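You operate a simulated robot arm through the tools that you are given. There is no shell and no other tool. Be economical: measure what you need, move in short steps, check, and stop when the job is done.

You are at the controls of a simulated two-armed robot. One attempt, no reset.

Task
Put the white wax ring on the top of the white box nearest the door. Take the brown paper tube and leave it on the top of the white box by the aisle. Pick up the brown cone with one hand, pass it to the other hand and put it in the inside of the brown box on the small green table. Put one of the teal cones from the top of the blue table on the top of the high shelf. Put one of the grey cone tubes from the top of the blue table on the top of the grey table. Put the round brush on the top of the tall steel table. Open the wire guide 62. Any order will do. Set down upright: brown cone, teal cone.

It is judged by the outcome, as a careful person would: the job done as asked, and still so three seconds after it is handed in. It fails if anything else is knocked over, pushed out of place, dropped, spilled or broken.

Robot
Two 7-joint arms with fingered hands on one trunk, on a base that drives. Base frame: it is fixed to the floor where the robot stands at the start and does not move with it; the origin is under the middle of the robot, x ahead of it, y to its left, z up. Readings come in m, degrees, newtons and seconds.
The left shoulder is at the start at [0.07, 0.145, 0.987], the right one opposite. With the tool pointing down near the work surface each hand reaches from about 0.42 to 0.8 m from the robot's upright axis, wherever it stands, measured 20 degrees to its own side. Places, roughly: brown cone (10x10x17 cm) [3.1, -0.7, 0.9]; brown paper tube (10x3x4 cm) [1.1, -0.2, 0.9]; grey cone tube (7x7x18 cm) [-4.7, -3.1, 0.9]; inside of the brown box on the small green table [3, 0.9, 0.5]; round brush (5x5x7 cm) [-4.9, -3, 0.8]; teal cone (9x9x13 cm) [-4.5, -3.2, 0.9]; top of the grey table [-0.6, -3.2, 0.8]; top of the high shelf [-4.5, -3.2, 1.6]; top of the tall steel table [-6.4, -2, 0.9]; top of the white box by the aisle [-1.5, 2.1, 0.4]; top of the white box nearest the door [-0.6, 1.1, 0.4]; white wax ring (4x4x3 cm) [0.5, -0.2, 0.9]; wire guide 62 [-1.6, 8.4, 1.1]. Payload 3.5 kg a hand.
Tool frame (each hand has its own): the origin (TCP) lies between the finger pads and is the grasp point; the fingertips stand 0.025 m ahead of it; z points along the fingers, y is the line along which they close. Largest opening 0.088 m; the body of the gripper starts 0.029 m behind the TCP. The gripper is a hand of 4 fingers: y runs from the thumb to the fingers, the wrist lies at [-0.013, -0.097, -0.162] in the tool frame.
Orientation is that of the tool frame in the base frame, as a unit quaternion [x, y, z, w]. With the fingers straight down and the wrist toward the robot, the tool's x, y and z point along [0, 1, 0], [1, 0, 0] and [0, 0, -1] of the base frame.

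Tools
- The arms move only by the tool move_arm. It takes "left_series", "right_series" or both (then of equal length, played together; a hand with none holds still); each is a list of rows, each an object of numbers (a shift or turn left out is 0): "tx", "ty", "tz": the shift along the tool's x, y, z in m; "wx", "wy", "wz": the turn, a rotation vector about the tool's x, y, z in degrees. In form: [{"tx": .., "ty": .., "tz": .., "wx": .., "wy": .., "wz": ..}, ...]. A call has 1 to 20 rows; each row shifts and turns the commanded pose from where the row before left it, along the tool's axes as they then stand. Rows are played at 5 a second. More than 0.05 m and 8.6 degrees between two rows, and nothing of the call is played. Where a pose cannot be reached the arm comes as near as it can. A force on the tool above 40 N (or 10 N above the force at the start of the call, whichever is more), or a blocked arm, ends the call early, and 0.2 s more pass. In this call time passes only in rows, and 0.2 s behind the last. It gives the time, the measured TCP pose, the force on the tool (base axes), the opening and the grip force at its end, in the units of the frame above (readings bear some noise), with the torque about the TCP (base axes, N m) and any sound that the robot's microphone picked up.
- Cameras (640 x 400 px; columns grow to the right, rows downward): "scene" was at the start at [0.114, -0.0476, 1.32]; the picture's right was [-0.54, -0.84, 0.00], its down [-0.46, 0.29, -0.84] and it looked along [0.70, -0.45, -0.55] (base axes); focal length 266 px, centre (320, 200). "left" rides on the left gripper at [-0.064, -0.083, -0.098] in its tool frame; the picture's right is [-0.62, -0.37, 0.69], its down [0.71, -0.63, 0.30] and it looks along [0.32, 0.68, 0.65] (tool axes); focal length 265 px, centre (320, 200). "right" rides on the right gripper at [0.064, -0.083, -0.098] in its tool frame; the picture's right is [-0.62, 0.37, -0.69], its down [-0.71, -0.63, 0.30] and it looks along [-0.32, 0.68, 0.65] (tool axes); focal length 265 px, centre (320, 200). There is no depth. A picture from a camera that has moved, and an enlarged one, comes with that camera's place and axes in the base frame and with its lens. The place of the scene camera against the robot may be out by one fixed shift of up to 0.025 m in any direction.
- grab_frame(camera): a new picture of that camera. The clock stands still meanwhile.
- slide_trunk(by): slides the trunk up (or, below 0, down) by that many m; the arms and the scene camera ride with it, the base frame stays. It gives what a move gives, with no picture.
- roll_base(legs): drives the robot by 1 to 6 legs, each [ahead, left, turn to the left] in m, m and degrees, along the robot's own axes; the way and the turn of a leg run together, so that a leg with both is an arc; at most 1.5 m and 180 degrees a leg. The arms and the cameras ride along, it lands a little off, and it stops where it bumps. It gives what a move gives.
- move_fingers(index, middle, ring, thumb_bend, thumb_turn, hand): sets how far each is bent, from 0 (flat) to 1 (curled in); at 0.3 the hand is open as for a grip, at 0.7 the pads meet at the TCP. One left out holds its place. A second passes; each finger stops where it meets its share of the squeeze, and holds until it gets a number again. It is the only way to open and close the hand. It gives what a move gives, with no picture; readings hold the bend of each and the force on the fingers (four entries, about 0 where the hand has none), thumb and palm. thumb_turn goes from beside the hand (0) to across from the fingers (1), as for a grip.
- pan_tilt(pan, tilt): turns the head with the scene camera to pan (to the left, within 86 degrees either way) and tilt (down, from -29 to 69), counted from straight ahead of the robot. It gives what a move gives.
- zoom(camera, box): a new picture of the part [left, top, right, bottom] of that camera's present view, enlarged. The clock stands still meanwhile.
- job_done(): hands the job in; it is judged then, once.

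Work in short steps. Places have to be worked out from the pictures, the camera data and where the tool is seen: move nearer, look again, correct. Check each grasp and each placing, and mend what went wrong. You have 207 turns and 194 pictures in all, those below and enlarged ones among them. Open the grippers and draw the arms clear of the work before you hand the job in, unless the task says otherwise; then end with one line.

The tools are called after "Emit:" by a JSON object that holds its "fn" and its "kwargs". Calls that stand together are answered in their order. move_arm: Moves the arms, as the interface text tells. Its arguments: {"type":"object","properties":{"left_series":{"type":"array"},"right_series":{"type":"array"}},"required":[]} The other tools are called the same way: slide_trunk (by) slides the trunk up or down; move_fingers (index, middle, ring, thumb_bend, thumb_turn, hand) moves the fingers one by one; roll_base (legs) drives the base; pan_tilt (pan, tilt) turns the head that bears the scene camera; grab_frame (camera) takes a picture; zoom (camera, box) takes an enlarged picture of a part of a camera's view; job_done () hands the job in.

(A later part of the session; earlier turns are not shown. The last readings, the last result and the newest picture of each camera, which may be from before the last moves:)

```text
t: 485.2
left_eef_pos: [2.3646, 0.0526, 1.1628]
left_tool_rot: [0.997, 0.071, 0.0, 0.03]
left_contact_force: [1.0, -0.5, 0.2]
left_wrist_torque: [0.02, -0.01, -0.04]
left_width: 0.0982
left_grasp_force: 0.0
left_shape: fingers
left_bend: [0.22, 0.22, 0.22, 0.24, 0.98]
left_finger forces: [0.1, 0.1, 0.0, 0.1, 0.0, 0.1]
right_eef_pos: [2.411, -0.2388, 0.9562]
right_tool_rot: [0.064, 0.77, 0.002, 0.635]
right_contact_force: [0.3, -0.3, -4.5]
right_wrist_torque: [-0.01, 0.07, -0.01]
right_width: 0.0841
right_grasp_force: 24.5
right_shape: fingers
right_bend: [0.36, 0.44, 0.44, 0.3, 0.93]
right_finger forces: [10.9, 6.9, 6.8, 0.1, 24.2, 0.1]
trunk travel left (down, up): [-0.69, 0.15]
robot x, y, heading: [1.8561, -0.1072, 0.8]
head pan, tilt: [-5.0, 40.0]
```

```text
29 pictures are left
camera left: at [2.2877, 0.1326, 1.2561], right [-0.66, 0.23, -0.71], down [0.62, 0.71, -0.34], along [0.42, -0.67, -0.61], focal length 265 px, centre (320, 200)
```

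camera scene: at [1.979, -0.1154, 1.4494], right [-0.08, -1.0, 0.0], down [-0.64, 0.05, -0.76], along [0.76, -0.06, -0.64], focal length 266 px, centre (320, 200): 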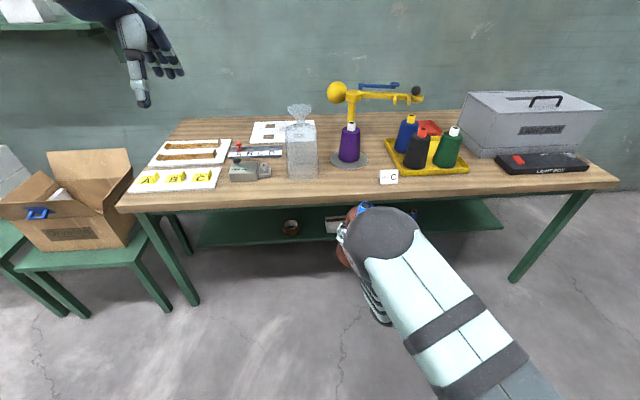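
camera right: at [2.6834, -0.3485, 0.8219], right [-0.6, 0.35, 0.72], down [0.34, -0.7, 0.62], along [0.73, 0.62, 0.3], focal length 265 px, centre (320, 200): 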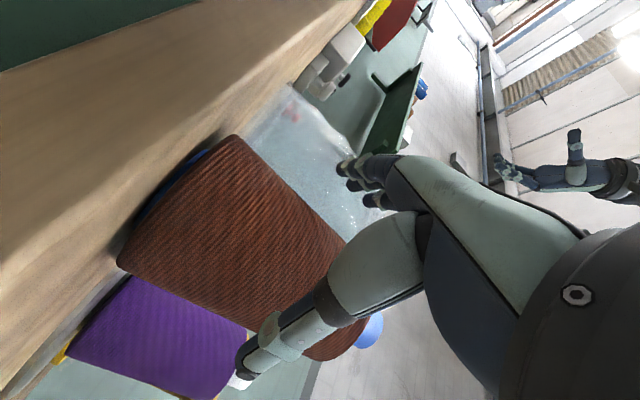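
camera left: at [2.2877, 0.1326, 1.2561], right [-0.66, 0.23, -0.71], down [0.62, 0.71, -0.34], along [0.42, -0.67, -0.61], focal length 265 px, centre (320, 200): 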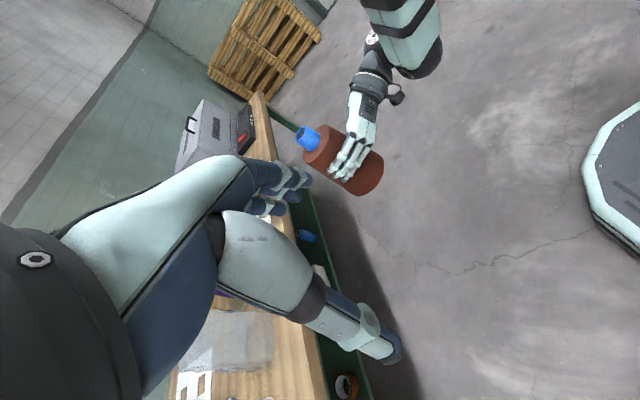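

A clear view: the cone tip is at about (2.424, -0.24, 1.045). I bring the left hand over it laterally, staying above.

Emit:
{"fn": "move_arm", "kwargs": {"left_series": [{"ty": 0.0424, "tx": 0.002, "tz": 0.0025}, {"ty": 0.0424, "tx": 0.002, "tz": 0.0025}, {"ty": 0.0424, "tx": 0.002, "tz": 0.0025}, {"ty": 0.0424, "tx": 0.002, "tz": 0.0025}, {"ty": 0.0424, "tx": 0.002, "tz": 0.0025}, {"ty": 0.0424, "tx": 0.002, "tz": 0.0025}, {"ty": 0.0424, "tx": 0.002, "tz": 0.0025}]}}

Emit:
{"fn": "grab_frame", "kwargs": {"camera": "left"}}

Emit:
{"fn": "grab_frame", "kwargs": {"camera": "scene"}}

```text
t: 486.8
left_eef_pos: [2.4205, -0.2443, 1.1633]
left_tool_rot: [0.997, 0.073, -0.001, 0.028]
left_contact_force: [0.7, 0.7, 0.3]
left_wrist_torque: [0.02, 0.05, -0.01]
left_width: 0.0985
left_grasp_force: 0.1
left_shape: fingers
left_bend: [0.22, 0.22, 0.22, 0.24, 0.98]
left_finger forces: [0.1, 0.0, 0.0, 0.0, 0.1, 0.1]
right_eef_pos: [2.4127, -0.2428, 0.9554]
right_tool_rot: [0.064, 0.77, 0.004, 0.635]
right_contact_force: [-0.2, -0.8, -5.5]
right_wrist_torque: [0.03, 0.09, 0.02]
right_width: 0.0839
right_grasp_force: 24.4
right_shape: fingers
right_bend: [0.36, 0.44, 0.44, 0.3, 0.93]
right_finger forces: [10.6, 7.0, 6.8, 0.0, 24.1, 0.0]
trunk travel left (down, up): [-0.69, 0.15]
robot x, y, heading: [1.8529, -0.1059, 0.5]
head pan, tilt: [-5.0, 40.0]
```

```text
28 pictures are left
camera left: at [2.3443, -0.1651, 1.2565], right [-0.66, 0.23, -0.71], down [0.62, 0.71, -0.34], along [0.42, -0.66, -0.62], focal length 265 px, centre (320, 200)
```

left: 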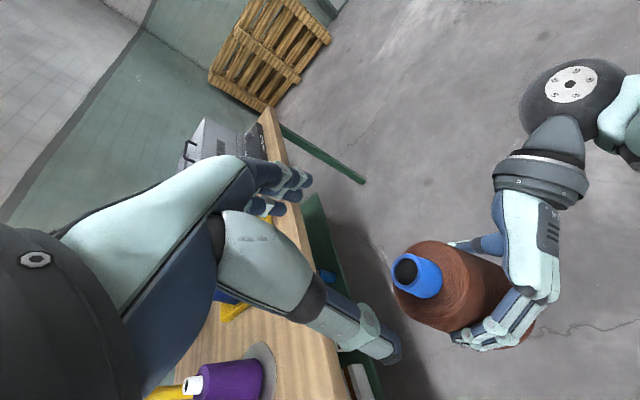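

```text
27 pictures are left
camera scene: at [1.9789, -0.1178, 1.4494], right [-0.08, -1.0, 0.0], down [-0.64, 0.05, -0.76], along [0.76, -0.06, -0.64], focal length 266 px, centre (320, 200)
```

scene: 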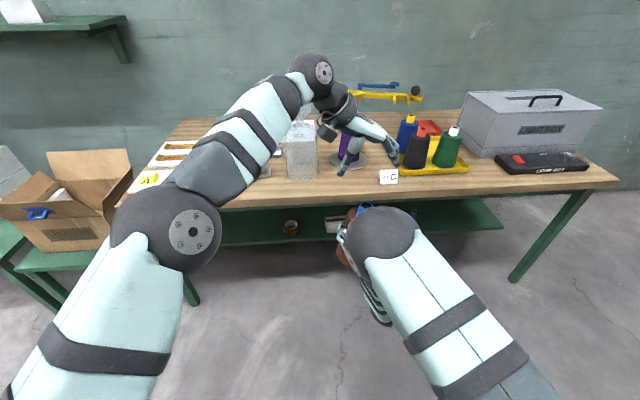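

Aligned over the tip. I descend in steps with force monitoring.

Emit:
{"fn": "move_arm", "kwargs": {"left_series": [{"tz": 0.04, "tx": 0.004}, {"tz": 0.04}, {"tz": 0.035}, {"tz": 0.02}, {"tz": 0.01}]}}

Emit:
{"fn": "grab_frame", "kwargs": {"camera": "left"}}

```text
t: 488.0
left_eef_pos: [2.4252, -0.247, 1.0188]
left_tool_rot: [0.997, 0.073, 0.002, 0.03]
left_contact_force: [-0.2, -0.4, -0.9]
left_wrist_torque: [0.02, 0.02, -0.01]
left_width: 0.0983
left_grasp_force: 0.1
left_shape: fingers
left_bend: [0.22, 0.22, 0.22, 0.24, 0.98]
left_finger forces: [0.1, 0.0, 0.0, 0.1, 0.0, 0.1]
right_eef_pos: [2.4111, -0.2397, 0.9563]
right_tool_rot: [0.062, 0.77, 0.002, 0.635]
right_contact_force: [-0.1, -0.1, -6.0]
right_wrist_torque: [0.04, 0.05, 0.01]
right_width: 0.0836
right_grasp_force: 24.3
right_shape: fingers
right_bend: [0.36, 0.44, 0.44, 0.3, 0.93]
right_finger forces: [10.7, 6.9, 6.8, 0.1, 24.0, 0.1]
trunk travel left (down, up): [-0.69, 0.15]
robot x, y, heading: [1.8513, -0.1101, 0.5]
head pan, tilt: [-5.0, 40.0]
```

```text
26 pictures are left
camera left: at [2.3476, -0.168, 1.1109], right [-0.66, 0.23, -0.71], down [0.62, 0.71, -0.34], along [0.42, -0.67, -0.61], focal length 265 px, centre (320, 200)
```

left: 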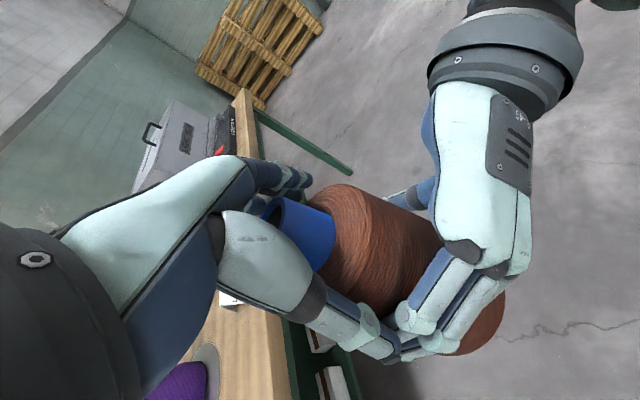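

The left hand straddles the cone top just above the right fingers, with no contact yet. I close the left hand.

Emit:
{"fn": "move_fingers", "kwargs": {"hand": "left", "index": 0.5, "middle": 0.5, "ring": 0.5, "thumb_bend": 0.5}}

Emit:
{"fn": "grab_frame", "kwargs": {"camera": "left"}}

```text
t: 489.0
left_eef_pos: [2.4245, -0.2476, 1.0193]
left_tool_rot: [0.997, 0.073, 0.001, 0.031]
left_contact_force: [2.2, -9.9, 3.7]
left_wrist_torque: [-0.47, -0.13, -0.13]
left_width: 0.0709
left_grasp_force: 14.9
left_shape: fingers
left_bend: [0.38, 0.41, 0.44, 0.38, 0.97]
left_finger forces: [9.5, 7.2, 4.4, 0.1, 9.7, 0.1]
right_eef_pos: [2.4116, -0.2379, 0.9565]
right_tool_rot: [0.063, 0.77, 0.003, 0.635]
right_contact_force: [-2.9, 10.9, -8.9]
right_wrist_torque: [-0.13, 0.1, 0.28]
right_width: 0.0836
right_grasp_force: 24.8
right_shape: fingers
right_bend: [0.36, 0.44, 0.43, 0.32, 0.93]
right_finger forces: [13.1, 8.0, 8.0, 0.0, 20.2, 0.0]
trunk travel left (down, up): [-0.69, 0.15]
robot x, y, heading: [1.8501, -0.1072, 0.7]
head pan, tilt: [-5.0, 40.0]
```

```text
25 pictures are left
camera left: at [2.3475, -0.1683, 1.1117], right [-0.66, 0.23, -0.71], down [0.62, 0.71, -0.34], along [0.42, -0.67, -0.61], focal length 265 px, centre (320, 200)
```

left: 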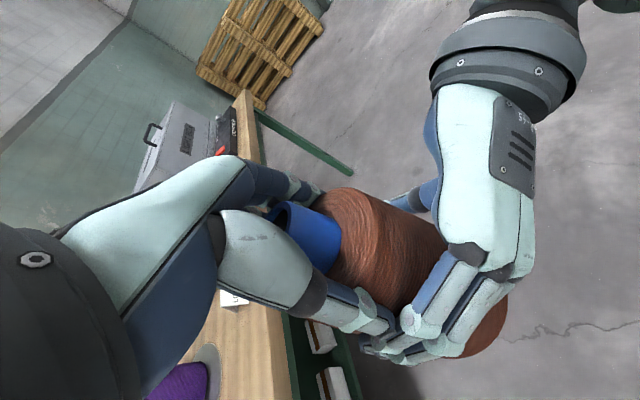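

Both hands hold it. I tighten the left, then open the right hand.

Emit:
{"fn": "move_fingers", "kwargs": {"hand": "left", "index": 0.58, "middle": 0.6, "ring": 0.6, "thumb_bend": 0.62}}

Emit:
{"fn": "move_fingers", "kwargs": {"hand": "right", "index": 0.12, "middle": 0.12, "ring": 0.12, "thumb_bend": 0.12}}

Emit:
{"fn": "grab_frame", "kwargs": {"camera": "left"}}

```text
t: 490.0
left_eef_pos: [2.425, -0.2472, 1.0201]
left_tool_rot: [0.997, 0.072, 0.001, 0.031]
left_contact_force: [2.9, -13.6, 7.0]
left_wrist_torque: [-0.57, -0.19, -0.25]
left_width: 0.0699
left_grasp_force: 20.9
left_shape: fingers
left_bend: [0.38, 0.43, 0.47, 0.38, 0.97]
left_finger forces: [11.1, 9.0, 7.6, 0.0, 13.5, 0.1]
right_eef_pos: [2.411, -0.2379, 0.9563]
right_tool_rot: [0.062, 0.77, 0.003, 0.635]
right_contact_force: [-3.7, 13.9, -12.0]
right_wrist_torque: [-0.22, 0.1, 0.44]
right_width: 0.0835
right_grasp_force: 25.0
right_shape: fingers
right_bend: [0.34, 0.43, 0.42, 0.33, 0.93]
right_finger forces: [13.9, 8.3, 8.8, 0.1, 18.9, 0.1]
trunk travel left (down, up): [-0.69, 0.15]
robot x, y, heading: [1.8522, -0.106, 0.4]
head pan, tilt: [-5.0, 40.0]
```

```text
t: 491.0
left_eef_pos: [2.4246, -0.2467, 1.0179]
left_tool_rot: [0.997, 0.073, 0.0, 0.029]
left_contact_force: [-0.1, 0.1, 0.0]
left_wrist_torque: [-0.06, 0.02, -0.01]
left_width: 0.0695
left_grasp_force: 19.9
left_shape: fingers
left_bend: [0.44, 0.48, 0.53, 0.36, 0.94]
left_finger forces: [7.8, 6.3, 5.8, 0.0, 19.7, 0.1]
right_eef_pos: [2.4113, -0.2394, 0.9577]
right_tool_rot: [0.063, 0.77, 0.002, 0.635]
right_contact_force: [0.1, 0.3, -0.6]
right_wrist_torque: [0.03, -0.01, 0.0]
right_width: 0.1176
right_grasp_force: 0.0
right_shape: fingers
right_bend: [0.12, 0.12, 0.12, 0.12, 0.97]
right_finger forces: [0.1, 0.0, 0.0, 0.1, 0.1, 0.0]
trunk travel left (down, up): [-0.69, 0.15]
robot x, y, heading: [1.8525, -0.1049, 0.5]
head pan, tilt: [-5.0, 40.0]
```

```text
24 pictures are left
camera left: at [2.3476, -0.1678, 1.1112], right [-0.66, 0.23, -0.71], down [0.62, 0.71, -0.34], along [0.42, -0.67, -0.61], focal length 265 px, centre (320, 200)
```

left: 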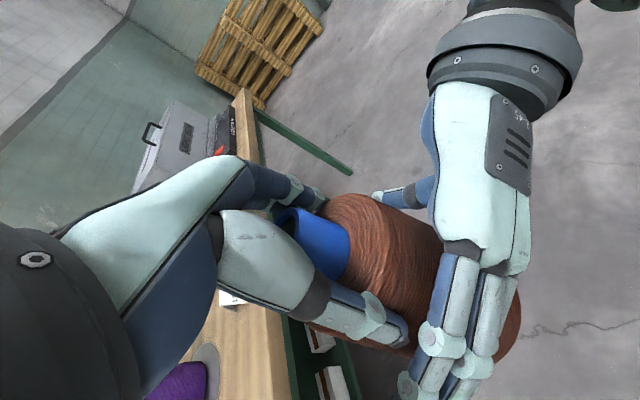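

The cone is in the left hand. I carefully withdraw the right hand backwards and check.

Emit:
{"fn": "move_arm", "kwargs": {"right_series": [{"tz": -0.02}, {"tz": -0.03}, {"tz": -0.04}]}}

Emit:
{"fn": "grab_frame", "kwargs": {"camera": "left"}}

```text
t: 491.8
left_eef_pos: [2.4234, -0.2478, 1.0197]
left_tool_rot: [0.997, 0.073, 0.001, 0.03]
left_contact_force: [-1.0, -0.6, -0.7]
left_wrist_torque: [-0.08, -0.01, 0.0]
left_width: 0.0699
left_grasp_force: 19.2
left_shape: fingers
left_bend: [0.44, 0.48, 0.53, 0.36, 0.94]
left_finger forces: [7.9, 6.3, 5.7, 0.0, 19.8, 0.0]
right_eef_pos: [2.322, -0.2317, 0.9759]
right_tool_rot: [0.064, 0.771, 0.002, 0.634]
right_contact_force: [-0.5, -0.4, 0.2]
right_wrist_torque: [-0.04, -0.01, 0.04]
right_width: 0.1173
right_grasp_force: 0.0
right_shape: fingers
right_bend: [0.12, 0.12, 0.12, 0.12, 0.97]
right_finger forces: [0.0, 0.0, 0.0, 0.0, 0.1, 0.1]
trunk travel left (down, up): [-0.69, 0.15]
robot x, y, heading: [1.8496, -0.11, 0.3]
head pan, tilt: [-5.0, 40.0]
```

```text
23 pictures are left
camera left: at [2.3465, -0.1682, 1.1119], right [-0.66, 0.23, -0.71], down [0.62, 0.71, -0.34], along [0.42, -0.67, -0.61], focal length 265 px, centre (320, 200)
```

left: 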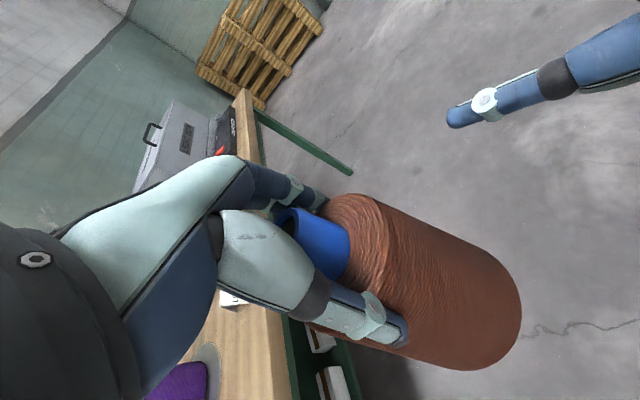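

The left hand holds it alone. I move the right hand clear, raise the trunk, and drive left to face the box.

Emit:
{"fn": "move_arm", "kwargs": {"right_series": [{"ty": -0.04}, {"ty": -0.04}, {"ty": -0.04}, {"ty": -0.03}], "left_series": [{}, {"ty": -0.03}, {"ty": -0.04}, {"ty": -0.04}]}}

Emit:
{"fn": "slide_trunk", "kwargs": {"by": 0.15}}

Emit:
{"fn": "roll_base", "kwargs": {"legs": [[0, 0.95, 0], [0.3, 0, 0]]}}

Emit:
{"fn": "pan_tilt", "kwargs": {"pan": 0, "tilt": 42}}

Emit:
{"fn": "grab_frame", "kwargs": {"camera": "scene"}}

```text
t: 492.8
left_eef_pos: [2.4094, -0.139, 1.0136]
left_tool_rot: [0.997, 0.073, 0.001, 0.031]
left_contact_force: [-0.3, 0.8, -0.1]
left_wrist_torque: [-0.01, 0.0, -0.02]
left_width: 0.0693
left_grasp_force: 19.0
left_shape: fingers
left_bend: [0.44, 0.48, 0.53, 0.37, 0.94]
left_finger forces: [7.5, 6.2, 5.9, 0.0, 19.7, 0.0]
right_eef_pos: [2.3199, -0.2703, 0.9719]
right_tool_rot: [0.063, 0.77, 0.001, 0.634]
right_contact_force: [0.9, 0.3, -0.7]
right_wrist_torque: [-0.01, 0.01, -0.02]
right_width: 0.1172
right_grasp_force: 0.1
right_shape: fingers
right_bend: [0.12, 0.12, 0.12, 0.12, 0.97]
right_finger forces: [0.0, 0.1, 0.0, 0.0, 0.0, 0.0]
right hand out of reach, approached as far as the arm can: row 2, 3, 4
trunk travel left (down, up): [-0.69, 0.15]
robot x, y, heading: [1.8536, -0.1071, 0.5]
head pan, tilt: [-5.0, 40.0]
```

```text
t: 494.6
left_eef_pos: [2.4088, -0.14, 1.163]
left_tool_rot: [0.997, 0.073, 0.001, 0.03]
left_contact_force: [0.0, -0.4, -4.6]
left_wrist_torque: [-0.07, -0.02, -0.02]
left_width: 0.0694
left_grasp_force: 19.3
left_shape: fingers
left_bend: [0.44, 0.48, 0.53, 0.37, 0.94]
left_finger forces: [7.6, 6.2, 5.8, 0.0, 19.7, 0.0]
right_eef_pos: [2.3209, -0.2725, 1.1218]
right_tool_rot: [0.063, 0.771, 0.001, 0.634]
right_contact_force: [0.0, -0.1, -0.5]
right_wrist_torque: [0.02, 0.05, -0.01]
right_width: 0.1173
right_grasp_force: 0.0
right_shape: fingers
right_bend: [0.12, 0.12, 0.12, 0.12, 0.97]
right_finger forces: [0.0, 0.0, 0.0, 0.0, 0.0, 0.1]
trunk travel left (down, up): [-0.84, 0.0]
robot x, y, heading: [1.8518, -0.1075, 0.5]
head pan, tilt: [-5.0, 40.0]
```

```text
t: 501.1
left_eef_pos: [2.6947, 0.8054, 1.1642]
left_tool_rot: [0.996, 0.079, 0.002, 0.03]
left_contact_force: [0.0, 0.8, -5.9]
left_wrist_torque: [-0.04, -0.04, 0.02]
left_width: 0.0694
left_grasp_force: 19.1
left_shape: fingers
left_bend: [0.44, 0.48, 0.53, 0.37, 0.94]
left_finger forces: [7.5, 6.2, 5.9, 0.1, 19.3, 0.1]
right_eef_pos: [2.6102, 0.6725, 1.1225]
right_tool_rot: [0.057, 0.771, 0.005, 0.635]
right_contact_force: [0.4, 0.9, -0.3]
right_wrist_torque: [0.01, 0.02, 0.02]
right_width: 0.1172
right_grasp_force: 0.0
right_shape: fingers
right_bend: [0.12, 0.12, 0.12, 0.12, 0.97]
right_finger forces: [0.0, 0.1, 0.0, 0.1, 0.1, 0.1]
trunk travel left (down, up): [-0.84, 0.0]
robot x, y, heading: [2.1393, 0.8295, 1.0]
head pan, tilt: [-5.0, 40.0]
```

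```text
t: 501.8
left_eef_pos: [2.6964, 0.8058, 1.1633]
left_tool_rot: [0.996, 0.079, 0.001, 0.029]
left_contact_force: [-0.7, -0.3, -6.0]
left_wrist_torque: [-0.08, 0.01, -0.02]
left_width: 0.0692
left_grasp_force: 19.3
left_shape: fingers
left_bend: [0.44, 0.48, 0.53, 0.37, 0.94]
left_finger forces: [7.4, 6.3, 5.9, 0.0, 19.2, 0.1]
right_eef_pos: [2.6106, 0.6739, 1.1221]
right_tool_rot: [0.058, 0.771, 0.006, 0.634]
right_contact_force: [-1.4, -0.3, 0.2]
right_wrist_torque: [0.01, -0.01, -0.01]
right_width: 0.1172
right_grasp_force: 0.0
right_shape: fingers
right_bend: [0.12, 0.12, 0.12, 0.12, 0.97]
right_finger forces: [0.0, 0.0, 0.0, 0.0, 0.0, 0.0]
trunk travel left (down, up): [-0.84, 0.0]
robot x, y, heading: [2.14, 0.829, 1.3]
head pan, tilt: [0.0, 42.0]
```

```text
22 pictures are left
camera scene: at [2.2637, 0.834, 1.5967], right [0.02, -1.0, 0.0], down [-0.67, -0.01, -0.74], along [0.74, 0.02, -0.67], focal length 266 px, centre (320, 200)
```

scene: 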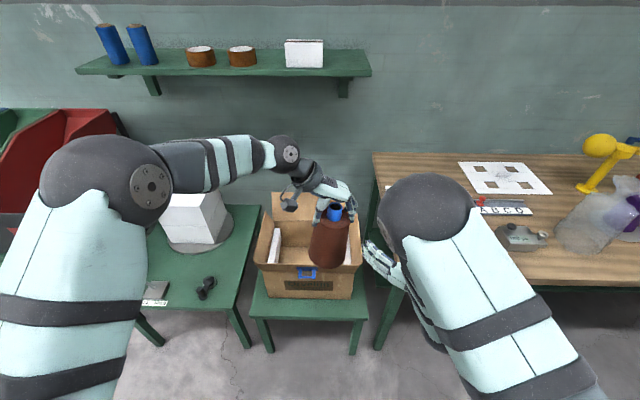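

I zoom in on the box opening to find free floor space inside.

Emit:
{"fn": "zoom", "kwargs": {"camera": "scene", "box": [230, 170, 390, 310]}}

Emit:
{"fn": "grab_frame", "kwargs": {"camera": "left"}}

```text
2.86 times, centred on (310, 240) of scene
camera zoom: at [2.2637, 0.834, 1.5967], right [0.02, -1.0, 0.0], down [-0.67, -0.01, -0.74], along [0.74, 0.02, -0.67], focal length 760 px, centre (349, 86)
```

zoom: 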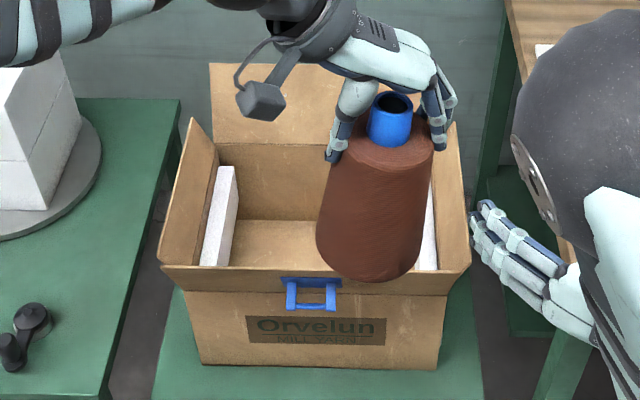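

```text
20 pictures are left
camera left: at [2.6191, 0.8851, 1.2562], right [-0.67, 0.22, -0.71], down [0.61, 0.72, -0.34], along [0.43, -0.66, -0.61], focal length 265 px, centre (320, 200)
```

left: 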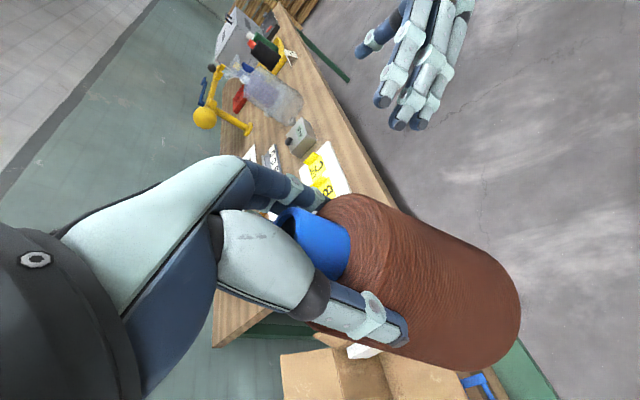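

The inside is free between the two white foam pads, centre ≈(2.995, 0.885), floor ≈0.475. First I get the right arm out of the way: roll and pitch it back to default.

Emit:
{"fn": "move_arm", "kwargs": {"right_series": [{"wz": 8.2}, {"wz": 8.2}, {"wz": 8.2}, {"wz": 8.2}, {"wz": 8.2}, {"wz": 8.2}, {"wz": 8.2}, {"wz": 8.2}, {"wz": 8.2}, {"wz": 8.2}, {"wz": 8}]}}

Emit:
{"fn": "move_arm", "kwargs": {"right_series": [{"wx": 8}, {"wx": 8}, {"wx": 8}, {"wx": 8}, {"wx": 8}, {"wx": 8}, {"wx": 8}, {"wx": 8}, {"wx": 8}, {"tx": -0.035, "tz": -0.02}, {"tx": -0.035, "tz": -0.03}, {"tx": -0.035, "tz": -0.03}, {"tx": -0.035, "tz": -0.03, "ty": -0.01}, {"tx": -0.035, "tz": -0.03, "ty": -0.01}, {"tx": -0.03, "tz": -0.03, "ty": -0.02}]}}

Emit:
{"fn": "move_arm", "kwargs": {"right_series": [{"ty": -0.04}, {"ty": -0.04}, {"ty": -0.04}, {"ty": -0.04, "tz": -0.02}, {"tz": -0.03, "ty": -0.02}]}}

```text
t: 504.1
left_eef_pos: [2.6971, 0.8049, 1.1639]
left_tool_rot: [0.996, 0.079, 0.0, 0.029]
left_contact_force: [0.0, 0.5, -4.7]
left_wrist_torque: [-0.09, 0.01, -0.01]
left_width: 0.0696
left_grasp_force: 19.5
left_shape: fingers
left_bend: [0.44, 0.48, 0.53, 0.37, 0.94]
left_finger forces: [7.6, 6.2, 5.7, 0.1, 19.2, 0.0]
right_eef_pos: [2.6529, 0.6929, 1.2559]
right_tool_rot: [0.562, 0.531, 0.432, 0.465]
right_contact_force: [0.3, -0.2, 0.1]
right_wrist_torque: [0.0, -0.03, 0.02]
right_width: 0.1175
right_grasp_force: 0.1
right_shape: fingers
right_bend: [0.12, 0.12, 0.12, 0.12, 0.97]
right_finger forces: [0.0, 0.0, 0.1, 0.0, 0.1, 0.1]
right hand out of reach, approached as far as the arm can: row 1, 2, 3, 4, 5, 6, 7, 8, 9, 10, 11
trunk travel left (down, up): [-0.84, 0.0]
robot x, y, heading: [2.1398, 0.8317, 1.1]
head pan, tilt: [0.0, 42.0]
```

```text
t: 507.4
left_eef_pos: [2.6961, 0.8057, 1.1645]
left_tool_rot: [0.996, 0.08, 0.001, 0.029]
left_contact_force: [-0.5, 0.0, -5.4]
left_wrist_torque: [-0.11, -0.03, 0.0]
left_width: 0.0692
left_grasp_force: 19.3
left_shape: fingers
left_bend: [0.44, 0.48, 0.53, 0.37, 0.94]
left_finger forces: [7.3, 6.3, 5.7, 0.0, 19.1, 0.1]
right_eef_pos: [2.6064, 0.6542, 1.2443]
right_tool_rot: [0.688, 0.689, 0.158, 0.167]
right_contact_force: [0.4, -0.1, -0.1]
right_wrist_torque: [0.01, 0.0, -0.01]
right_width: 0.1174
right_grasp_force: 0.1
right_shape: fingers
right_bend: [0.12, 0.12, 0.12, 0.12, 0.97]
right_finger forces: [0.0, 0.0, 0.1, 0.0, 0.0, 0.0]
right hand out of reach, approached as far as the arm can: row 7, 8, 9, 10, 11, 12, 13, 14, 15
trunk travel left (down, up): [-0.84, 0.0]
robot x, y, heading: [2.1421, 0.8289, 1.3]
head pan, tilt: [0.0, 42.0]
```

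```text
t: 508.6
left_eef_pos: [2.697, 0.8057, 1.1631]
left_tool_rot: [0.996, 0.079, 0.001, 0.03]
left_contact_force: [0.6, 0.6, -5.1]
left_wrist_torque: [-0.08, 0.0, -0.02]
left_width: 0.0692
left_grasp_force: 19.2
left_shape: fingers
left_bend: [0.44, 0.48, 0.53, 0.37, 0.94]
left_finger forces: [7.1, 6.3, 5.7, 0.0, 19.0, 0.0]
right_eef_pos: [2.6012, 0.6645, 1.2367]
right_tool_rot: [0.687, 0.691, 0.157, 0.164]
right_contact_force: [0.2, -0.4, 1.0]
right_wrist_torque: [-0.01, 0.03, 0.01]
right_width: 0.1175
right_grasp_force: 0.1
right_shape: fingers
right_bend: [0.12, 0.12, 0.12, 0.12, 0.97]
right_finger forces: [0.0, 0.1, 0.1, 0.1, 0.1, 0.1]
right hand out of reach, approached as far as the arm can: row 1, 2, 3, 4, 5
trunk travel left (down, up): [-0.84, 0.0]
robot x, y, heading: [2.142, 0.8331, 1.3]
head pan, tilt: [0.0, 42.0]
```

The right arm is in a cramped configuration. I unfold it by going forward and outward first.

Emit:
{"fn": "move_arm", "kwargs": {"right_series": [{"ty": 0.036, "tz": 0.018}, {"ty": 0.036, "tz": 0.018}, {"ty": 0.036, "tz": 0.018, "tx": -0.01}, {"tx": -0.04}, {"tx": -0.04}, {"tx": -0.04}, {"tx": -0.04}, {"tx": -0.04}, {"wx": 8}, {"wx": 8}]}}

Emit:
{"fn": "grab_frame", "kwargs": {"camera": "scene"}}

```text
t: 510.8
left_eef_pos: [2.6978, 0.8077, 1.162]
left_tool_rot: [0.996, 0.08, 0.001, 0.028]
left_contact_force: [1.0, 0.6, -5.4]
left_wrist_torque: [-0.08, -0.04, -0.02]
left_width: 0.0692
left_grasp_force: 18.8
left_shape: fingers
left_bend: [0.44, 0.48, 0.53, 0.37, 0.94]
left_finger forces: [7.1, 6.3, 5.9, 0.1, 18.8, 0.0]
right_eef_pos: [2.6394, 0.6902, 1.1636]
right_tool_rot: [0.705, 0.704, 0.059, 0.07]
right_contact_force: [-0.1, 1.2, -0.2]
right_wrist_torque: [-0.04, 0.01, 0.01]
right_width: 0.1174
right_grasp_force: 0.1
right_shape: fingers
right_bend: [0.12, 0.12, 0.12, 0.12, 0.97]
right_finger forces: [0.0, 0.1, 0.1, 0.0, 0.1, 0.1]
right hand out of reach, approached as far as the arm can: row 1, 2, 3, 4, 5, 6, 7, 8, 9, 10
trunk travel left (down, up): [-0.84, 0.0]
robot x, y, heading: [2.1394, 0.8306, 1.2]
head pan, tilt: [0.0, 42.0]
```

```text
19 pictures are left
camera scene: at [2.2659, 0.8356, 1.5965], right [0.02, -1.0, 0.0], down [-0.67, -0.02, -0.74], along [0.74, 0.02, -0.67], focal length 266 px, centre (320, 200)
```

scene: 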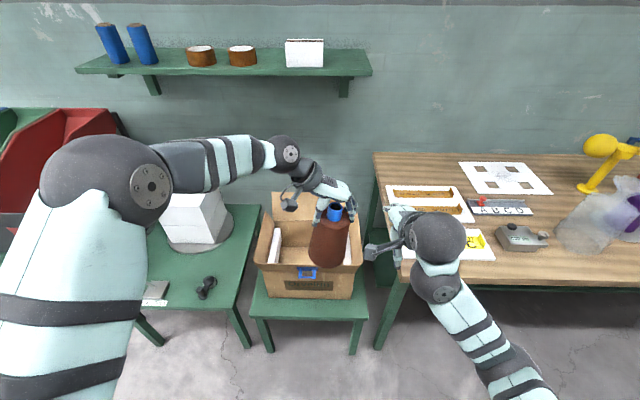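

The arm has unfolded into a more natural shape. I try moving it outward to the right now.

Emit:
{"fn": "move_arm", "kwargs": {"right_series": [{"tx": -0.03}, {"tx": -0.04}, {"tx": -0.04}, {"tx": -0.04}, {"tx": -0.04}, {"tx": -0.04}, {"tx": -0.03, "wx": 6}]}}

```text
t: 512.4
left_eef_pos: [2.6971, 0.8067, 1.1631]
left_tool_rot: [0.996, 0.079, 0.002, 0.029]
left_contact_force: [-0.1, 0.0, -5.2]
left_wrist_torque: [-0.05, -0.01, 0.02]
left_width: 0.0691
left_grasp_force: 19.2
left_shape: fingers
left_bend: [0.44, 0.48, 0.53, 0.37, 0.94]
left_finger forces: [7.2, 6.3, 5.7, 0.0, 18.9, 0.0]
right_eef_pos: [2.564, 0.6507, 1.1006]
right_tool_rot: [0.708, 0.705, 0.023, 0.034]
right_contact_force: [-0.4, -0.1, -0.5]
right_wrist_torque: [-0.02, -0.04, -0.06]
right_width: 0.1174
right_grasp_force: 0.1
right_shape: fingers
right_bend: [0.12, 0.12, 0.12, 0.12, 0.97]
right_finger forces: [0.0, 0.1, 0.0, 0.0, 0.0, 0.1]
right hand out of reach, approached as far as the arm can: row 1, 2, 3, 4, 5, 6, 7
trunk travel left (down, up): [-0.84, 0.0]
robot x, y, heading: [2.1362, 0.8334, 1.1]
head pan, tilt: [0.0, 42.0]
```

It is too close in to move sideways. I extend it forward, right and up instead, over the bench's free airspace.

Emit:
{"fn": "move_arm", "kwargs": {"right_series": [{"ty": 0.028, "tx": -0.028, "tz": -0.026}, {"ty": 0.028, "tx": -0.028, "tz": -0.026}, {"ty": 0.028, "tx": -0.028, "tz": -0.026}, {"ty": 0.028, "tx": -0.028, "tz": -0.026}, {"ty": 0.028, "tx": -0.028, "tz": -0.026}, {"ty": 0.028, "tx": -0.028, "tz": -0.026}, {"ty": 0.028, "tx": -0.028, "tz": -0.026}]}}

Emit:
{"fn": "grab_frame", "kwargs": {"camera": "scene"}}

```text
t: 514.0
left_eef_pos: [2.6985, 0.807, 1.163]
left_tool_rot: [0.996, 0.081, 0.001, 0.03]
left_contact_force: [0.4, -0.7, -5.1]
left_wrist_torque: [-0.11, -0.02, 0.0]
left_width: 0.0692
left_grasp_force: 18.2
left_shape: fingers
left_bend: [0.44, 0.48, 0.53, 0.37, 0.94]
left_finger forces: [7.1, 6.3, 5.7, 0.0, 18.8, 0.0]
right_eef_pos: [2.6277, 0.6905, 1.1212]
right_tool_rot: [0.708, 0.705, 0.022, 0.034]
right_contact_force: [0.2, 0.2, 0.2]
right_wrist_torque: [0.01, 0.02, 0.0]
right_width: 0.1173
right_grasp_force: 0.0
right_shape: fingers
right_bend: [0.12, 0.12, 0.12, 0.12, 0.97]
right_finger forces: [0.0, 0.0, 0.1, 0.1, 0.0, 0.1]
right hand out of reach, approached as far as the arm can: row 1, 2, 3, 4, 5, 6, 7
trunk travel left (down, up): [-0.84, 0.0]
robot x, y, heading: [2.1349, 0.8298, 1.3]
head pan, tilt: [0.0, 42.0]
```

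```text
18 pictures are left
camera scene: at [2.2654, 0.8351, 1.5965], right [0.02, -1.0, 0.0], down [-0.67, -0.02, -0.74], along [0.74, 0.02, -0.67], focal length 266 px, centre (320, 200)
```

scene: 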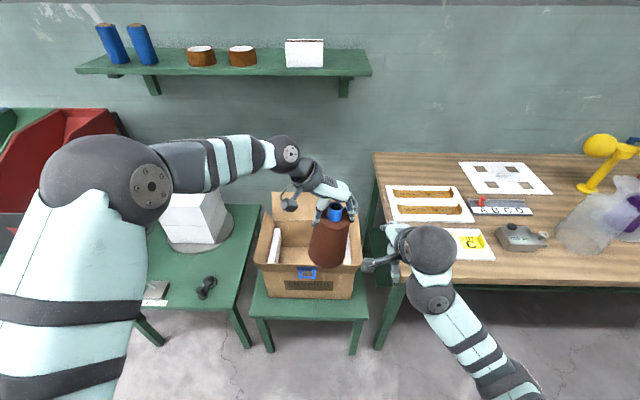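

The right arm appears to be at a joint limit. I try relaxing it by yawing the hand (wrist outward) while lowering slightly.

Emit:
{"fn": "move_arm", "kwargs": {"right_series": [{"wz": -8.2}, {"wz": -8.2}, {"wz": -8.2}, {"wz": -8.2}, {"wz": -8.2}, {"wz": -8.2}, {"wz": -8.2}, {"wz": -8.2}]}}

Emit:
{"fn": "move_arm", "kwargs": {"right_series": [{"tx": 0.03}, {"tx": 0.03}]}}

```text
t: 515.4
left_eef_pos: [2.696, 0.8067, 1.1629]
left_tool_rot: [0.996, 0.08, -0.001, 0.028]
left_contact_force: [-0.3, 0.8, -6.1]
left_wrist_torque: [-0.07, -0.03, 0.0]
left_width: 0.069
left_grasp_force: 18.6
left_shape: fingers
left_bend: [0.44, 0.48, 0.53, 0.37, 0.94]
left_finger forces: [7.4, 6.3, 5.7, 0.0, 19.0, 0.0]
right_eef_pos: [2.4937, 0.8529, 1.028]
right_tool_rot: [0.372, 0.92, -0.09, 0.086]
right_contact_force: [0.0, 0.1, 0.4]
right_wrist_torque: [-0.01, 0.03, 0.03]
right_width: 0.1176
right_grasp_force: 0.0
right_shape: fingers
right_bend: [0.12, 0.12, 0.12, 0.12, 0.98]
right_finger forces: [0.0, 0.0, 0.0, 0.0, 0.0, 0.1]
right hand out of reach, approached as far as the arm can: row 1, 2, 3, 4, 5, 6
trunk travel left (down, up): [-0.84, 0.0]
robot x, y, heading: [2.14, 0.8278, 1.3]
head pan, tilt: [0.0, 42.0]
stopped in row 6 (right hand): the arm was blocked; the commanded pose is now the measured one
```

```text
t: 516.0
left_eef_pos: [2.6974, 0.8063, 1.1638]
left_tool_rot: [0.996, 0.079, 0.001, 0.029]
left_contact_force: [0.0, 0.6, -5.0]
left_wrist_torque: [-0.04, -0.05, 0.01]
left_width: 0.0692
left_grasp_force: 18.9
left_shape: fingers
left_bend: [0.44, 0.48, 0.53, 0.37, 0.94]
left_finger forces: [7.4, 6.4, 5.6, 0.1, 18.9, 0.0]
right_eef_pos: [2.4522, 0.8952, 1.0141]
right_tool_rot: [0.373, 0.92, -0.088, 0.087]
right_contact_force: [-0.4, 0.6, -0.5]
right_wrist_torque: [-0.01, 0.02, 0.0]
right_width: 0.1175
right_grasp_force: 0.1
right_shape: fingers
right_bend: [0.12, 0.12, 0.12, 0.12, 0.98]
right_finger forces: [0.0, 0.0, 0.1, 0.0, 0.1, 0.1]
trunk travel left (down, up): [-0.84, 0.0]
robot x, y, heading: [2.138, 0.8315, 1.5]
head pan, tilt: [0.0, 42.0]
```

It's reachable now, in front of the chest. From here I try to bring it right, toward its own side.

Emit:
{"fn": "move_arm", "kwargs": {"right_series": [{"tx": -0.029, "ty": -0.03, "tz": 0.01}, {"tx": -0.029, "ty": -0.03, "tz": 0.01}, {"tx": -0.029, "ty": -0.03, "tz": 0.01}, {"tx": -0.029, "ty": -0.03, "tz": 0.01}, {"tx": -0.029, "ty": -0.03, "tz": 0.01}, {"tx": -0.029, "ty": -0.03, "tz": 0.01}, {"tx": -0.029, "ty": -0.03, "tz": 0.01}, {"tx": -0.029, "ty": -0.03, "tz": 0.01}]}}

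Emit:
{"fn": "grab_frame", "kwargs": {"camera": "scene"}}

```text
t: 517.8
left_eef_pos: [2.6969, 0.8048, 1.1648]
left_tool_rot: [0.996, 0.079, 0.001, 0.029]
left_contact_force: [-0.5, 0.0, -4.8]
left_wrist_torque: [-0.09, -0.02, 0.0]
left_width: 0.0691
left_grasp_force: 19.0
left_shape: fingers
left_bend: [0.44, 0.48, 0.53, 0.37, 0.94]
left_finger forces: [7.4, 6.3, 5.7, 0.0, 18.9, 0.0]
right_eef_pos: [2.414, 0.72, 0.9119]
right_tool_rot: [0.373, 0.919, -0.089, 0.09]
right_contact_force: [0.2, 0.0, -0.8]
right_wrist_torque: [-0.01, 0.01, -0.01]
right_width: 0.1177
right_grasp_force: 0.1
right_shape: fingers
right_bend: [0.12, 0.12, 0.12, 0.12, 0.98]
right_finger forces: [0.1, 0.1, 0.0, 0.0, 0.1, 0.0]
right hand out of reach, approached as far as the arm can: row 2, 3, 4, 5, 6, 7, 8
trunk travel left (down, up): [-0.84, 0.0]
robot x, y, heading: [2.1394, 0.8302, 1.0]
head pan, tilt: [0.0, 42.0]
```

```text
17 pictures are left
camera scene: at [2.2632, 0.8324, 1.5967], right [0.02, -1.0, 0.0], down [-0.67, -0.01, -0.74], along [0.74, 0.02, -0.67], focal length 266 px, centre (320, 200)
```

scene: 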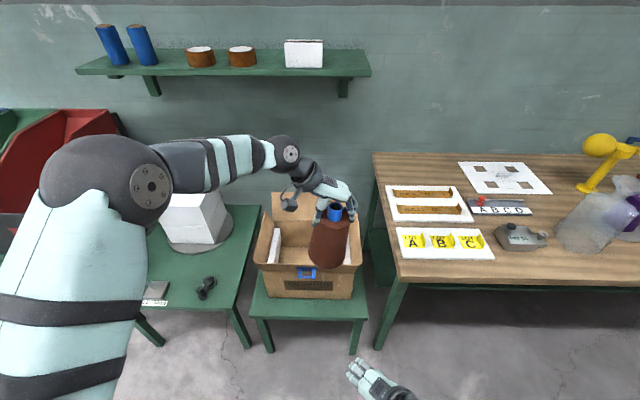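

The right hand is now low and out of the way. I advance over the box, check, then lower the trunk.

Emit:
{"fn": "roll_base", "kwargs": {"legs": [[0.25, 0.08, -1]]}}

Emit:
{"fn": "slide_trunk", "kwargs": {"by": -0.15}}

Emit:
{"fn": "pan_tilt", "kwargs": {"pan": 0, "tilt": 52}}

Emit:
{"fn": "grab_frame", "kwargs": {"camera": "scene"}}

```text
t: 519.6
left_eef_pos: [2.9436, 0.8814, 1.1642]
left_tool_rot: [0.997, 0.072, 0.001, 0.03]
left_contact_force: [-0.5, 0.1, -5.1]
left_wrist_torque: [-0.07, 0.0, 0.0]
left_width: 0.0692
left_grasp_force: 19.5
left_shape: fingers
left_bend: [0.44, 0.48, 0.53, 0.37, 0.94]
left_finger forces: [7.3, 6.4, 5.7, 0.0, 18.9, 0.0]
right_eef_pos: [2.6608, 0.8, 0.9129]
right_tool_rot: [0.381, 0.916, -0.09, 0.09]
right_contact_force: [0.1, -0.3, -0.6]
right_wrist_torque: [-0.05, 0.01, 0.02]
right_width: 0.1176
right_grasp_force: 0.1
right_shape: fingers
right_bend: [0.12, 0.12, 0.12, 0.12, 0.98]
right_finger forces: [0.0, 0.1, 0.0, 0.0, 0.0, 0.0]
trunk travel left (down, up): [-0.84, 0.0]
robot x, y, heading: [2.3901, 0.9124, 0.5]
head pan, tilt: [0.0, 42.0]
```

```text
t: 521.4
left_eef_pos: [2.946, 0.8807, 1.0132]
left_tool_rot: [0.997, 0.073, 0.001, 0.029]
left_contact_force: [-0.6, 0.8, -6.0]
left_wrist_torque: [-0.04, -0.01, -0.02]
left_width: 0.0688
left_grasp_force: 19.2
left_shape: fingers
left_bend: [0.44, 0.48, 0.53, 0.37, 0.94]
left_finger forces: [7.3, 6.3, 5.7, 0.1, 18.9, 0.0]
right_eef_pos: [2.6619, 0.8006, 0.7625]
right_tool_rot: [0.381, 0.916, -0.091, 0.09]
right_contact_force: [0.4, -0.3, 0.8]
right_wrist_torque: [0.0, 0.0, -0.01]
right_width: 0.1173
right_grasp_force: 0.1
right_shape: fingers
right_bend: [0.12, 0.12, 0.12, 0.12, 0.98]
right_finger forces: [0.0, 0.0, 0.0, 0.0, 0.0, 0.0]
trunk travel left (down, up): [-0.69, 0.15]
robot x, y, heading: [2.3875, 0.9121, 0.5]
head pan, tilt: [0.0, 42.0]
```

```text
t: 522.1
left_eef_pos: [2.9442, 0.8812, 1.0132]
left_tool_rot: [0.997, 0.072, 0.001, 0.03]
left_contact_force: [-0.6, -1.3, -5.2]
left_wrist_torque: [-0.07, -0.03, -0.01]
left_width: 0.069
left_grasp_force: 18.9
left_shape: fingers
left_bend: [0.44, 0.48, 0.53, 0.37, 0.94]
left_finger forces: [7.4, 6.3, 5.7, 0.0, 18.8, 0.0]
right_eef_pos: [2.6614, 0.7999, 0.7625]
right_tool_rot: [0.381, 0.916, -0.09, 0.089]
right_contact_force: [-0.1, -0.6, 0.4]
right_wrist_torque: [-0.01, 0.02, 0.0]
right_width: 0.1175
right_grasp_force: 0.0
right_shape: fingers
right_bend: [0.12, 0.12, 0.12, 0.12, 0.98]
right_finger forces: [0.1, 0.1, 0.1, 0.0, 0.1, 0.0]
trunk travel left (down, up): [-0.69, 0.15]
robot x, y, heading: [2.3915, 0.9131, 0.2]
head pan, tilt: [0.0, 52.0]
```

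```text
16 pictures are left
camera scene: at [2.5045, 0.9144, 1.4328], right [0.01, -1.0, 0.0], down [-0.79, -0.01, -0.62], along [0.62, 0.0, -0.79], focal length 266 px, centre (320, 200)
```

scene: 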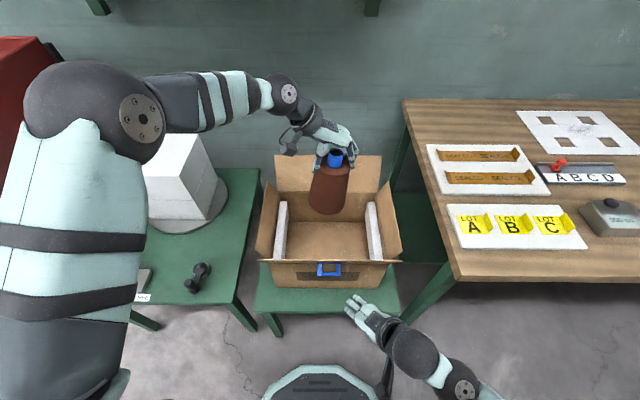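

Clear view: pads at y≈0.76 and 1.02, rim x 2.85…3.12, so the centre is (2.99, 0.89). I shift forward 4.5 cm, lower the trunk 0.2, and check.

Emit:
{"fn": "move_arm", "kwargs": {"left_series": [{"tx": 0.023}, {"tx": 0.023}]}}

Emit:
{"fn": "slide_trunk", "kwargs": {"by": -0.2}}

Emit:
{"fn": "grab_frame", "kwargs": {"camera": "scene"}}

```text
t: 522.7
left_eef_pos: [2.9901, 0.8883, 1.0119]
left_tool_rot: [0.997, 0.072, -0.001, 0.03]
left_contact_force: [-0.5, -0.3, -5.6]
left_wrist_torque: [-0.04, 0.0, -0.02]
left_width: 0.0692
left_grasp_force: 18.8
left_shape: fingers
left_bend: [0.44, 0.48, 0.53, 0.37, 0.94]
left_finger forces: [7.3, 6.2, 5.7, 0.1, 18.5, 0.0]
right_eef_pos: [2.6627, 0.8013, 0.7622]
right_tool_rot: [0.381, 0.916, -0.091, 0.088]
right_contact_force: [0.1, 0.6, -0.1]
right_wrist_torque: [0.01, 0.05, 0.0]
right_width: 0.1177
right_grasp_force: 0.0
right_shape: fingers
right_bend: [0.12, 0.12, 0.12, 0.12, 0.98]
right_finger forces: [0.0, 0.1, 0.0, 0.0, 0.0, 0.0]
trunk travel left (down, up): [-0.69, 0.15]
robot x, y, heading: [2.3899, 0.9113, 0.7]
head pan, tilt: [0.0, 52.0]
```

```text
t: 524.9
left_eef_pos: [2.989, 0.8881, 0.814]
left_tool_rot: [0.997, 0.072, 0.0, 0.03]
left_contact_force: [-0.7, 0.0, -5.7]
left_wrist_torque: [-0.08, -0.02, 0.0]
left_width: 0.0689
left_grasp_force: 18.6
left_shape: fingers
left_bend: [0.44, 0.48, 0.53, 0.37, 0.94]
left_finger forces: [7.2, 6.1, 5.9, 0.0, 18.6, 0.1]
right_eef_pos: [2.6629, 0.7998, 0.5631]
right_tool_rot: [0.381, 0.916, -0.09, 0.09]
right_contact_force: [-0.1, 0.6, 0.5]
right_wrist_torque: [0.0, 0.03, 0.02]
right_width: 0.1176
right_grasp_force: 0.1
right_shape: fingers
right_bend: [0.12, 0.12, 0.12, 0.12, 0.98]
right_finger forces: [0.0, 0.0, 0.0, 0.0, 0.0, 0.0]
trunk travel left (down, up): [-0.49, 0.35]
robot x, y, heading: [2.3895, 0.9078, 0.4]
head pan, tilt: [0.0, 52.0]
```

```text
15 pictures are left
camera scene: at [2.5042, 0.9145, 1.2328], right [0.01, -1.0, 0.0], down [-0.79, -0.01, -0.61], along [0.61, 0.0, -0.79], focal length 266 px, centre (320, 200)
```

scene: 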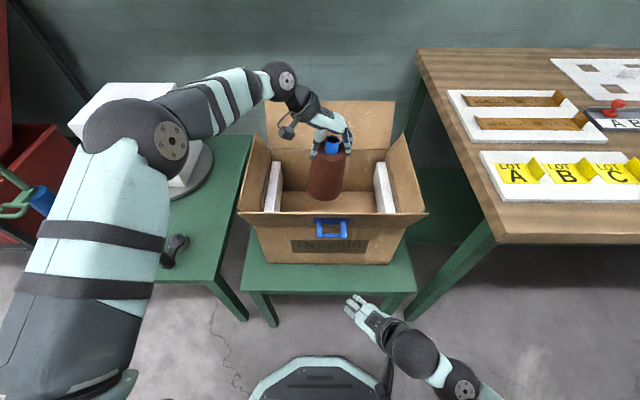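

The cone is entering the box cleanly. I lower with the arm in steps.

Emit:
{"fn": "move_arm", "kwargs": {"left_series": [{"tz": 0.035}, {"tz": 0.035}, {"tz": 0.03}, {"tz": 0.03}]}}

Emit:
{"fn": "grab_frame", "kwargs": {"camera": "scene"}}

```text
t: 525.9
left_eef_pos: [2.9907, 0.8813, 0.6819]
left_tool_rot: [0.997, 0.072, 0.001, 0.03]
left_contact_force: [0.5, 0.6, -5.5]
left_wrist_torque: [-0.08, -0.04, 0.04]
left_width: 0.0691
left_grasp_force: 19.2
left_shape: fingers
left_bend: [0.44, 0.48, 0.53, 0.37, 0.94]
left_finger forces: [7.4, 6.2, 5.9, 0.1, 18.6, 0.1]
right_eef_pos: [2.6618, 0.8005, 0.5626]
right_tool_rot: [0.381, 0.916, -0.09, 0.089]
right_contact_force: [0.4, 0.2, -1.0]
right_wrist_torque: [0.02, 0.0, 0.02]
right_width: 0.1172
right_grasp_force: 0.0
right_shape: fingers
right_bend: [0.12, 0.12, 0.12, 0.12, 0.98]
right_finger forces: [0.0, 0.0, 0.1, 0.1, 0.0, 0.0]
trunk travel left (down, up): [-0.49, 0.35]
robot x, y, heading: [2.3926, 0.9114, 0.6]
head pan, tilt: [0.0, 52.0]
```

```text
14 pictures are left
camera scene: at [2.5051, 0.9145, 1.2327], right [0.01, -1.0, 0.0], down [-0.79, -0.01, -0.61], along [0.61, 0.0, -0.79], focal length 266 px, centre (320, 200)
```

scene: 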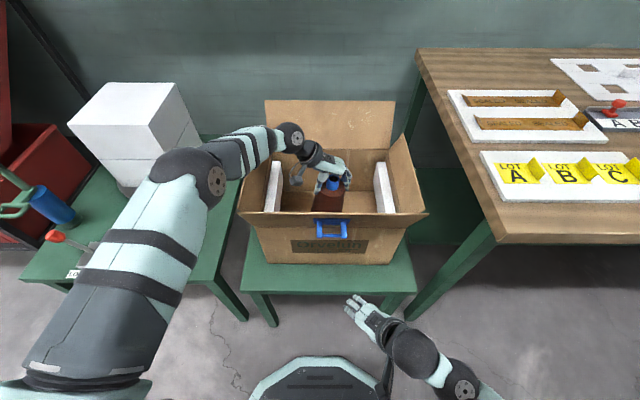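

No contact yet. I continue down to the floor gently.

Emit:
{"fn": "move_arm", "kwargs": {"left_series": [{"tz": 0.02}, {"tz": 0.015}, {"tz": 0.008}, {"tz": 0.005}]}}

Emit:
{"fn": "move_arm", "kwargs": {"left_series": [{"tz": 0.004}, {"tz": 0.004}, {"tz": 0.004}]}}

```text
t: 526.9
left_eef_pos: [2.9906, 0.8774, 0.6384]
left_tool_rot: [0.997, 0.072, 0.003, 0.03]
left_contact_force: [-0.6, 1.3, 4.8]
left_wrist_torque: [0.08, 0.01, 0.03]
left_width: 0.0691
left_grasp_force: 21.0
left_shape: fingers
left_bend: [0.44, 0.48, 0.53, 0.37, 0.94]
left_finger forces: [7.0, 5.8, 5.9, 0.0, 21.3, 0.0]
right_eef_pos: [2.6598, 0.8004, 0.5635]
right_tool_rot: [0.38, 0.916, -0.091, 0.091]
right_contact_force: [0.5, 0.2, -0.9]
right_wrist_torque: [0.0, 0.02, -0.02]
right_width: 0.1175
right_grasp_force: 0.0
right_shape: fingers
right_bend: [0.12, 0.12, 0.12, 0.12, 0.98]
right_finger forces: [0.0, 0.0, 0.0, 0.1, 0.1, 0.1]
trunk travel left (down, up): [-0.49, 0.35]
robot x, y, heading: [2.3882, 0.9107, 0.5]
head pan, tilt: [0.0, 52.0]
```

```text
t: 527.7
left_eef_pos: [2.996, 0.8803, 0.6341]
left_tool_rot: [0.997, 0.075, 0.011, 0.032]
left_contact_force: [-4.5, 7.8, 24.2]
left_wrist_torque: [0.86, 0.29, 0.03]
left_width: 0.0706
left_grasp_force: 23.0
left_shape: fingers
left_bend: [0.47, 0.5, 0.55, 0.35, 0.94]
left_finger forces: [5.4, 3.9, 3.8, 0.0, 32.3, 0.1]
right_eef_pos: [2.6606, 0.8012, 0.5646]
right_tool_rot: [0.38, 0.916, -0.09, 0.09]
right_contact_force: [-0.4, 0.3, 0.0]
right_wrist_torque: [0.01, 0.04, -0.03]
right_width: 0.1177
right_grasp_force: 0.1
right_shape: fingers
right_bend: [0.12, 0.12, 0.12, 0.12, 0.98]
right_finger forces: [0.0, 0.0, 0.0, 0.1, 0.0, 0.0]
trunk travel left (down, up): [-0.49, 0.35]
robot x, y, heading: [2.3861, 0.9122, 0.5]
head pan, tilt: [0.0, 52.0]
stopped in row 3 (left hand): the force on the tool passed its limit at 42 N (the readings are from after the stop); the commanded pose is now the measured one
```

The floor is reached. I relieve the pressure a little and look at the cone before releasing.

Emit:
{"fn": "move_arm", "kwargs": {"left_series": [{"tz": -0.003}]}}

Emit:
{"fn": "zoom", "kwargs": {"camera": "scene", "box": [240, 110, 420, 270]}}

Emit:
{"fn": "grab_frame", "kwargs": {"camera": "left"}}

```text
t: 528.1
left_eef_pos: [2.9929, 0.8785, 0.6338]
left_tool_rot: [0.997, 0.073, 0.007, 0.032]
left_contact_force: [-1.7, 6.8, 18.0]
left_wrist_torque: [0.58, 0.12, 0.08]
left_width: 0.0708
left_grasp_force: 21.0
left_shape: fingers
left_bend: [0.47, 0.5, 0.55, 0.35, 0.94]
left_finger forces: [5.4, 4.5, 4.6, 0.0, 27.9, 0.0]
right_eef_pos: [2.6594, 0.7999, 0.5635]
right_tool_rot: [0.38, 0.916, -0.09, 0.091]
right_contact_force: [-0.2, -0.5, 0.1]
right_wrist_torque: [0.03, 0.04, 0.01]
right_width: 0.1174
right_grasp_force: 0.0
right_shape: fingers
right_bend: [0.12, 0.12, 0.12, 0.12, 0.98]
right_finger forces: [0.0, 0.0, 0.0, 0.0, 0.0, 0.0]
trunk travel left (down, up): [-0.49, 0.35]
robot x, y, heading: [2.3868, 0.9138, 0.6]
head pan, tilt: [0.0, 52.0]
```

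```text
2.50 times, centred on (330, 190) of scene
camera zoom: at [2.5004, 0.9156, 1.2331], right [0.01, -1.0, 0.0], down [-0.79, -0.01, -0.62], along [0.62, 0.0, -0.79], focal length 665 px, centre (295, 225)
```

zoom: 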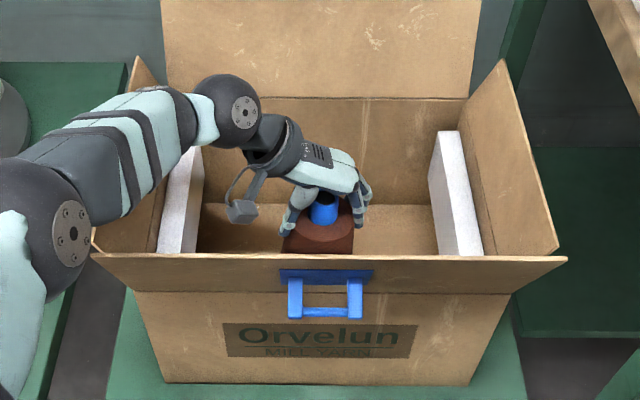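

```text
12 pictures are left
camera left: at [2.9144, 0.9584, 0.7255], right [-0.65, 0.23, -0.72], down [0.62, 0.71, -0.34], along [0.43, -0.67, -0.6], focal length 265 px, centre (320, 200)
```

left: 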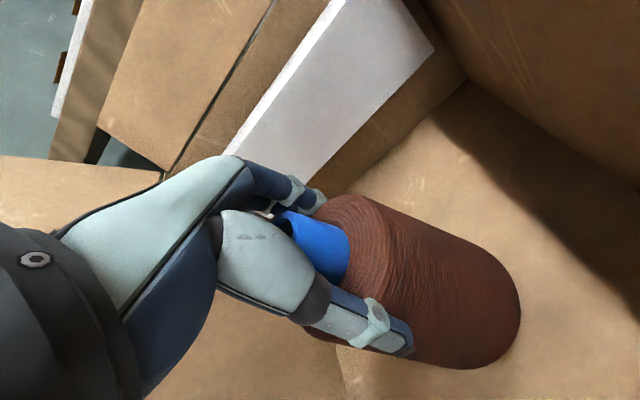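

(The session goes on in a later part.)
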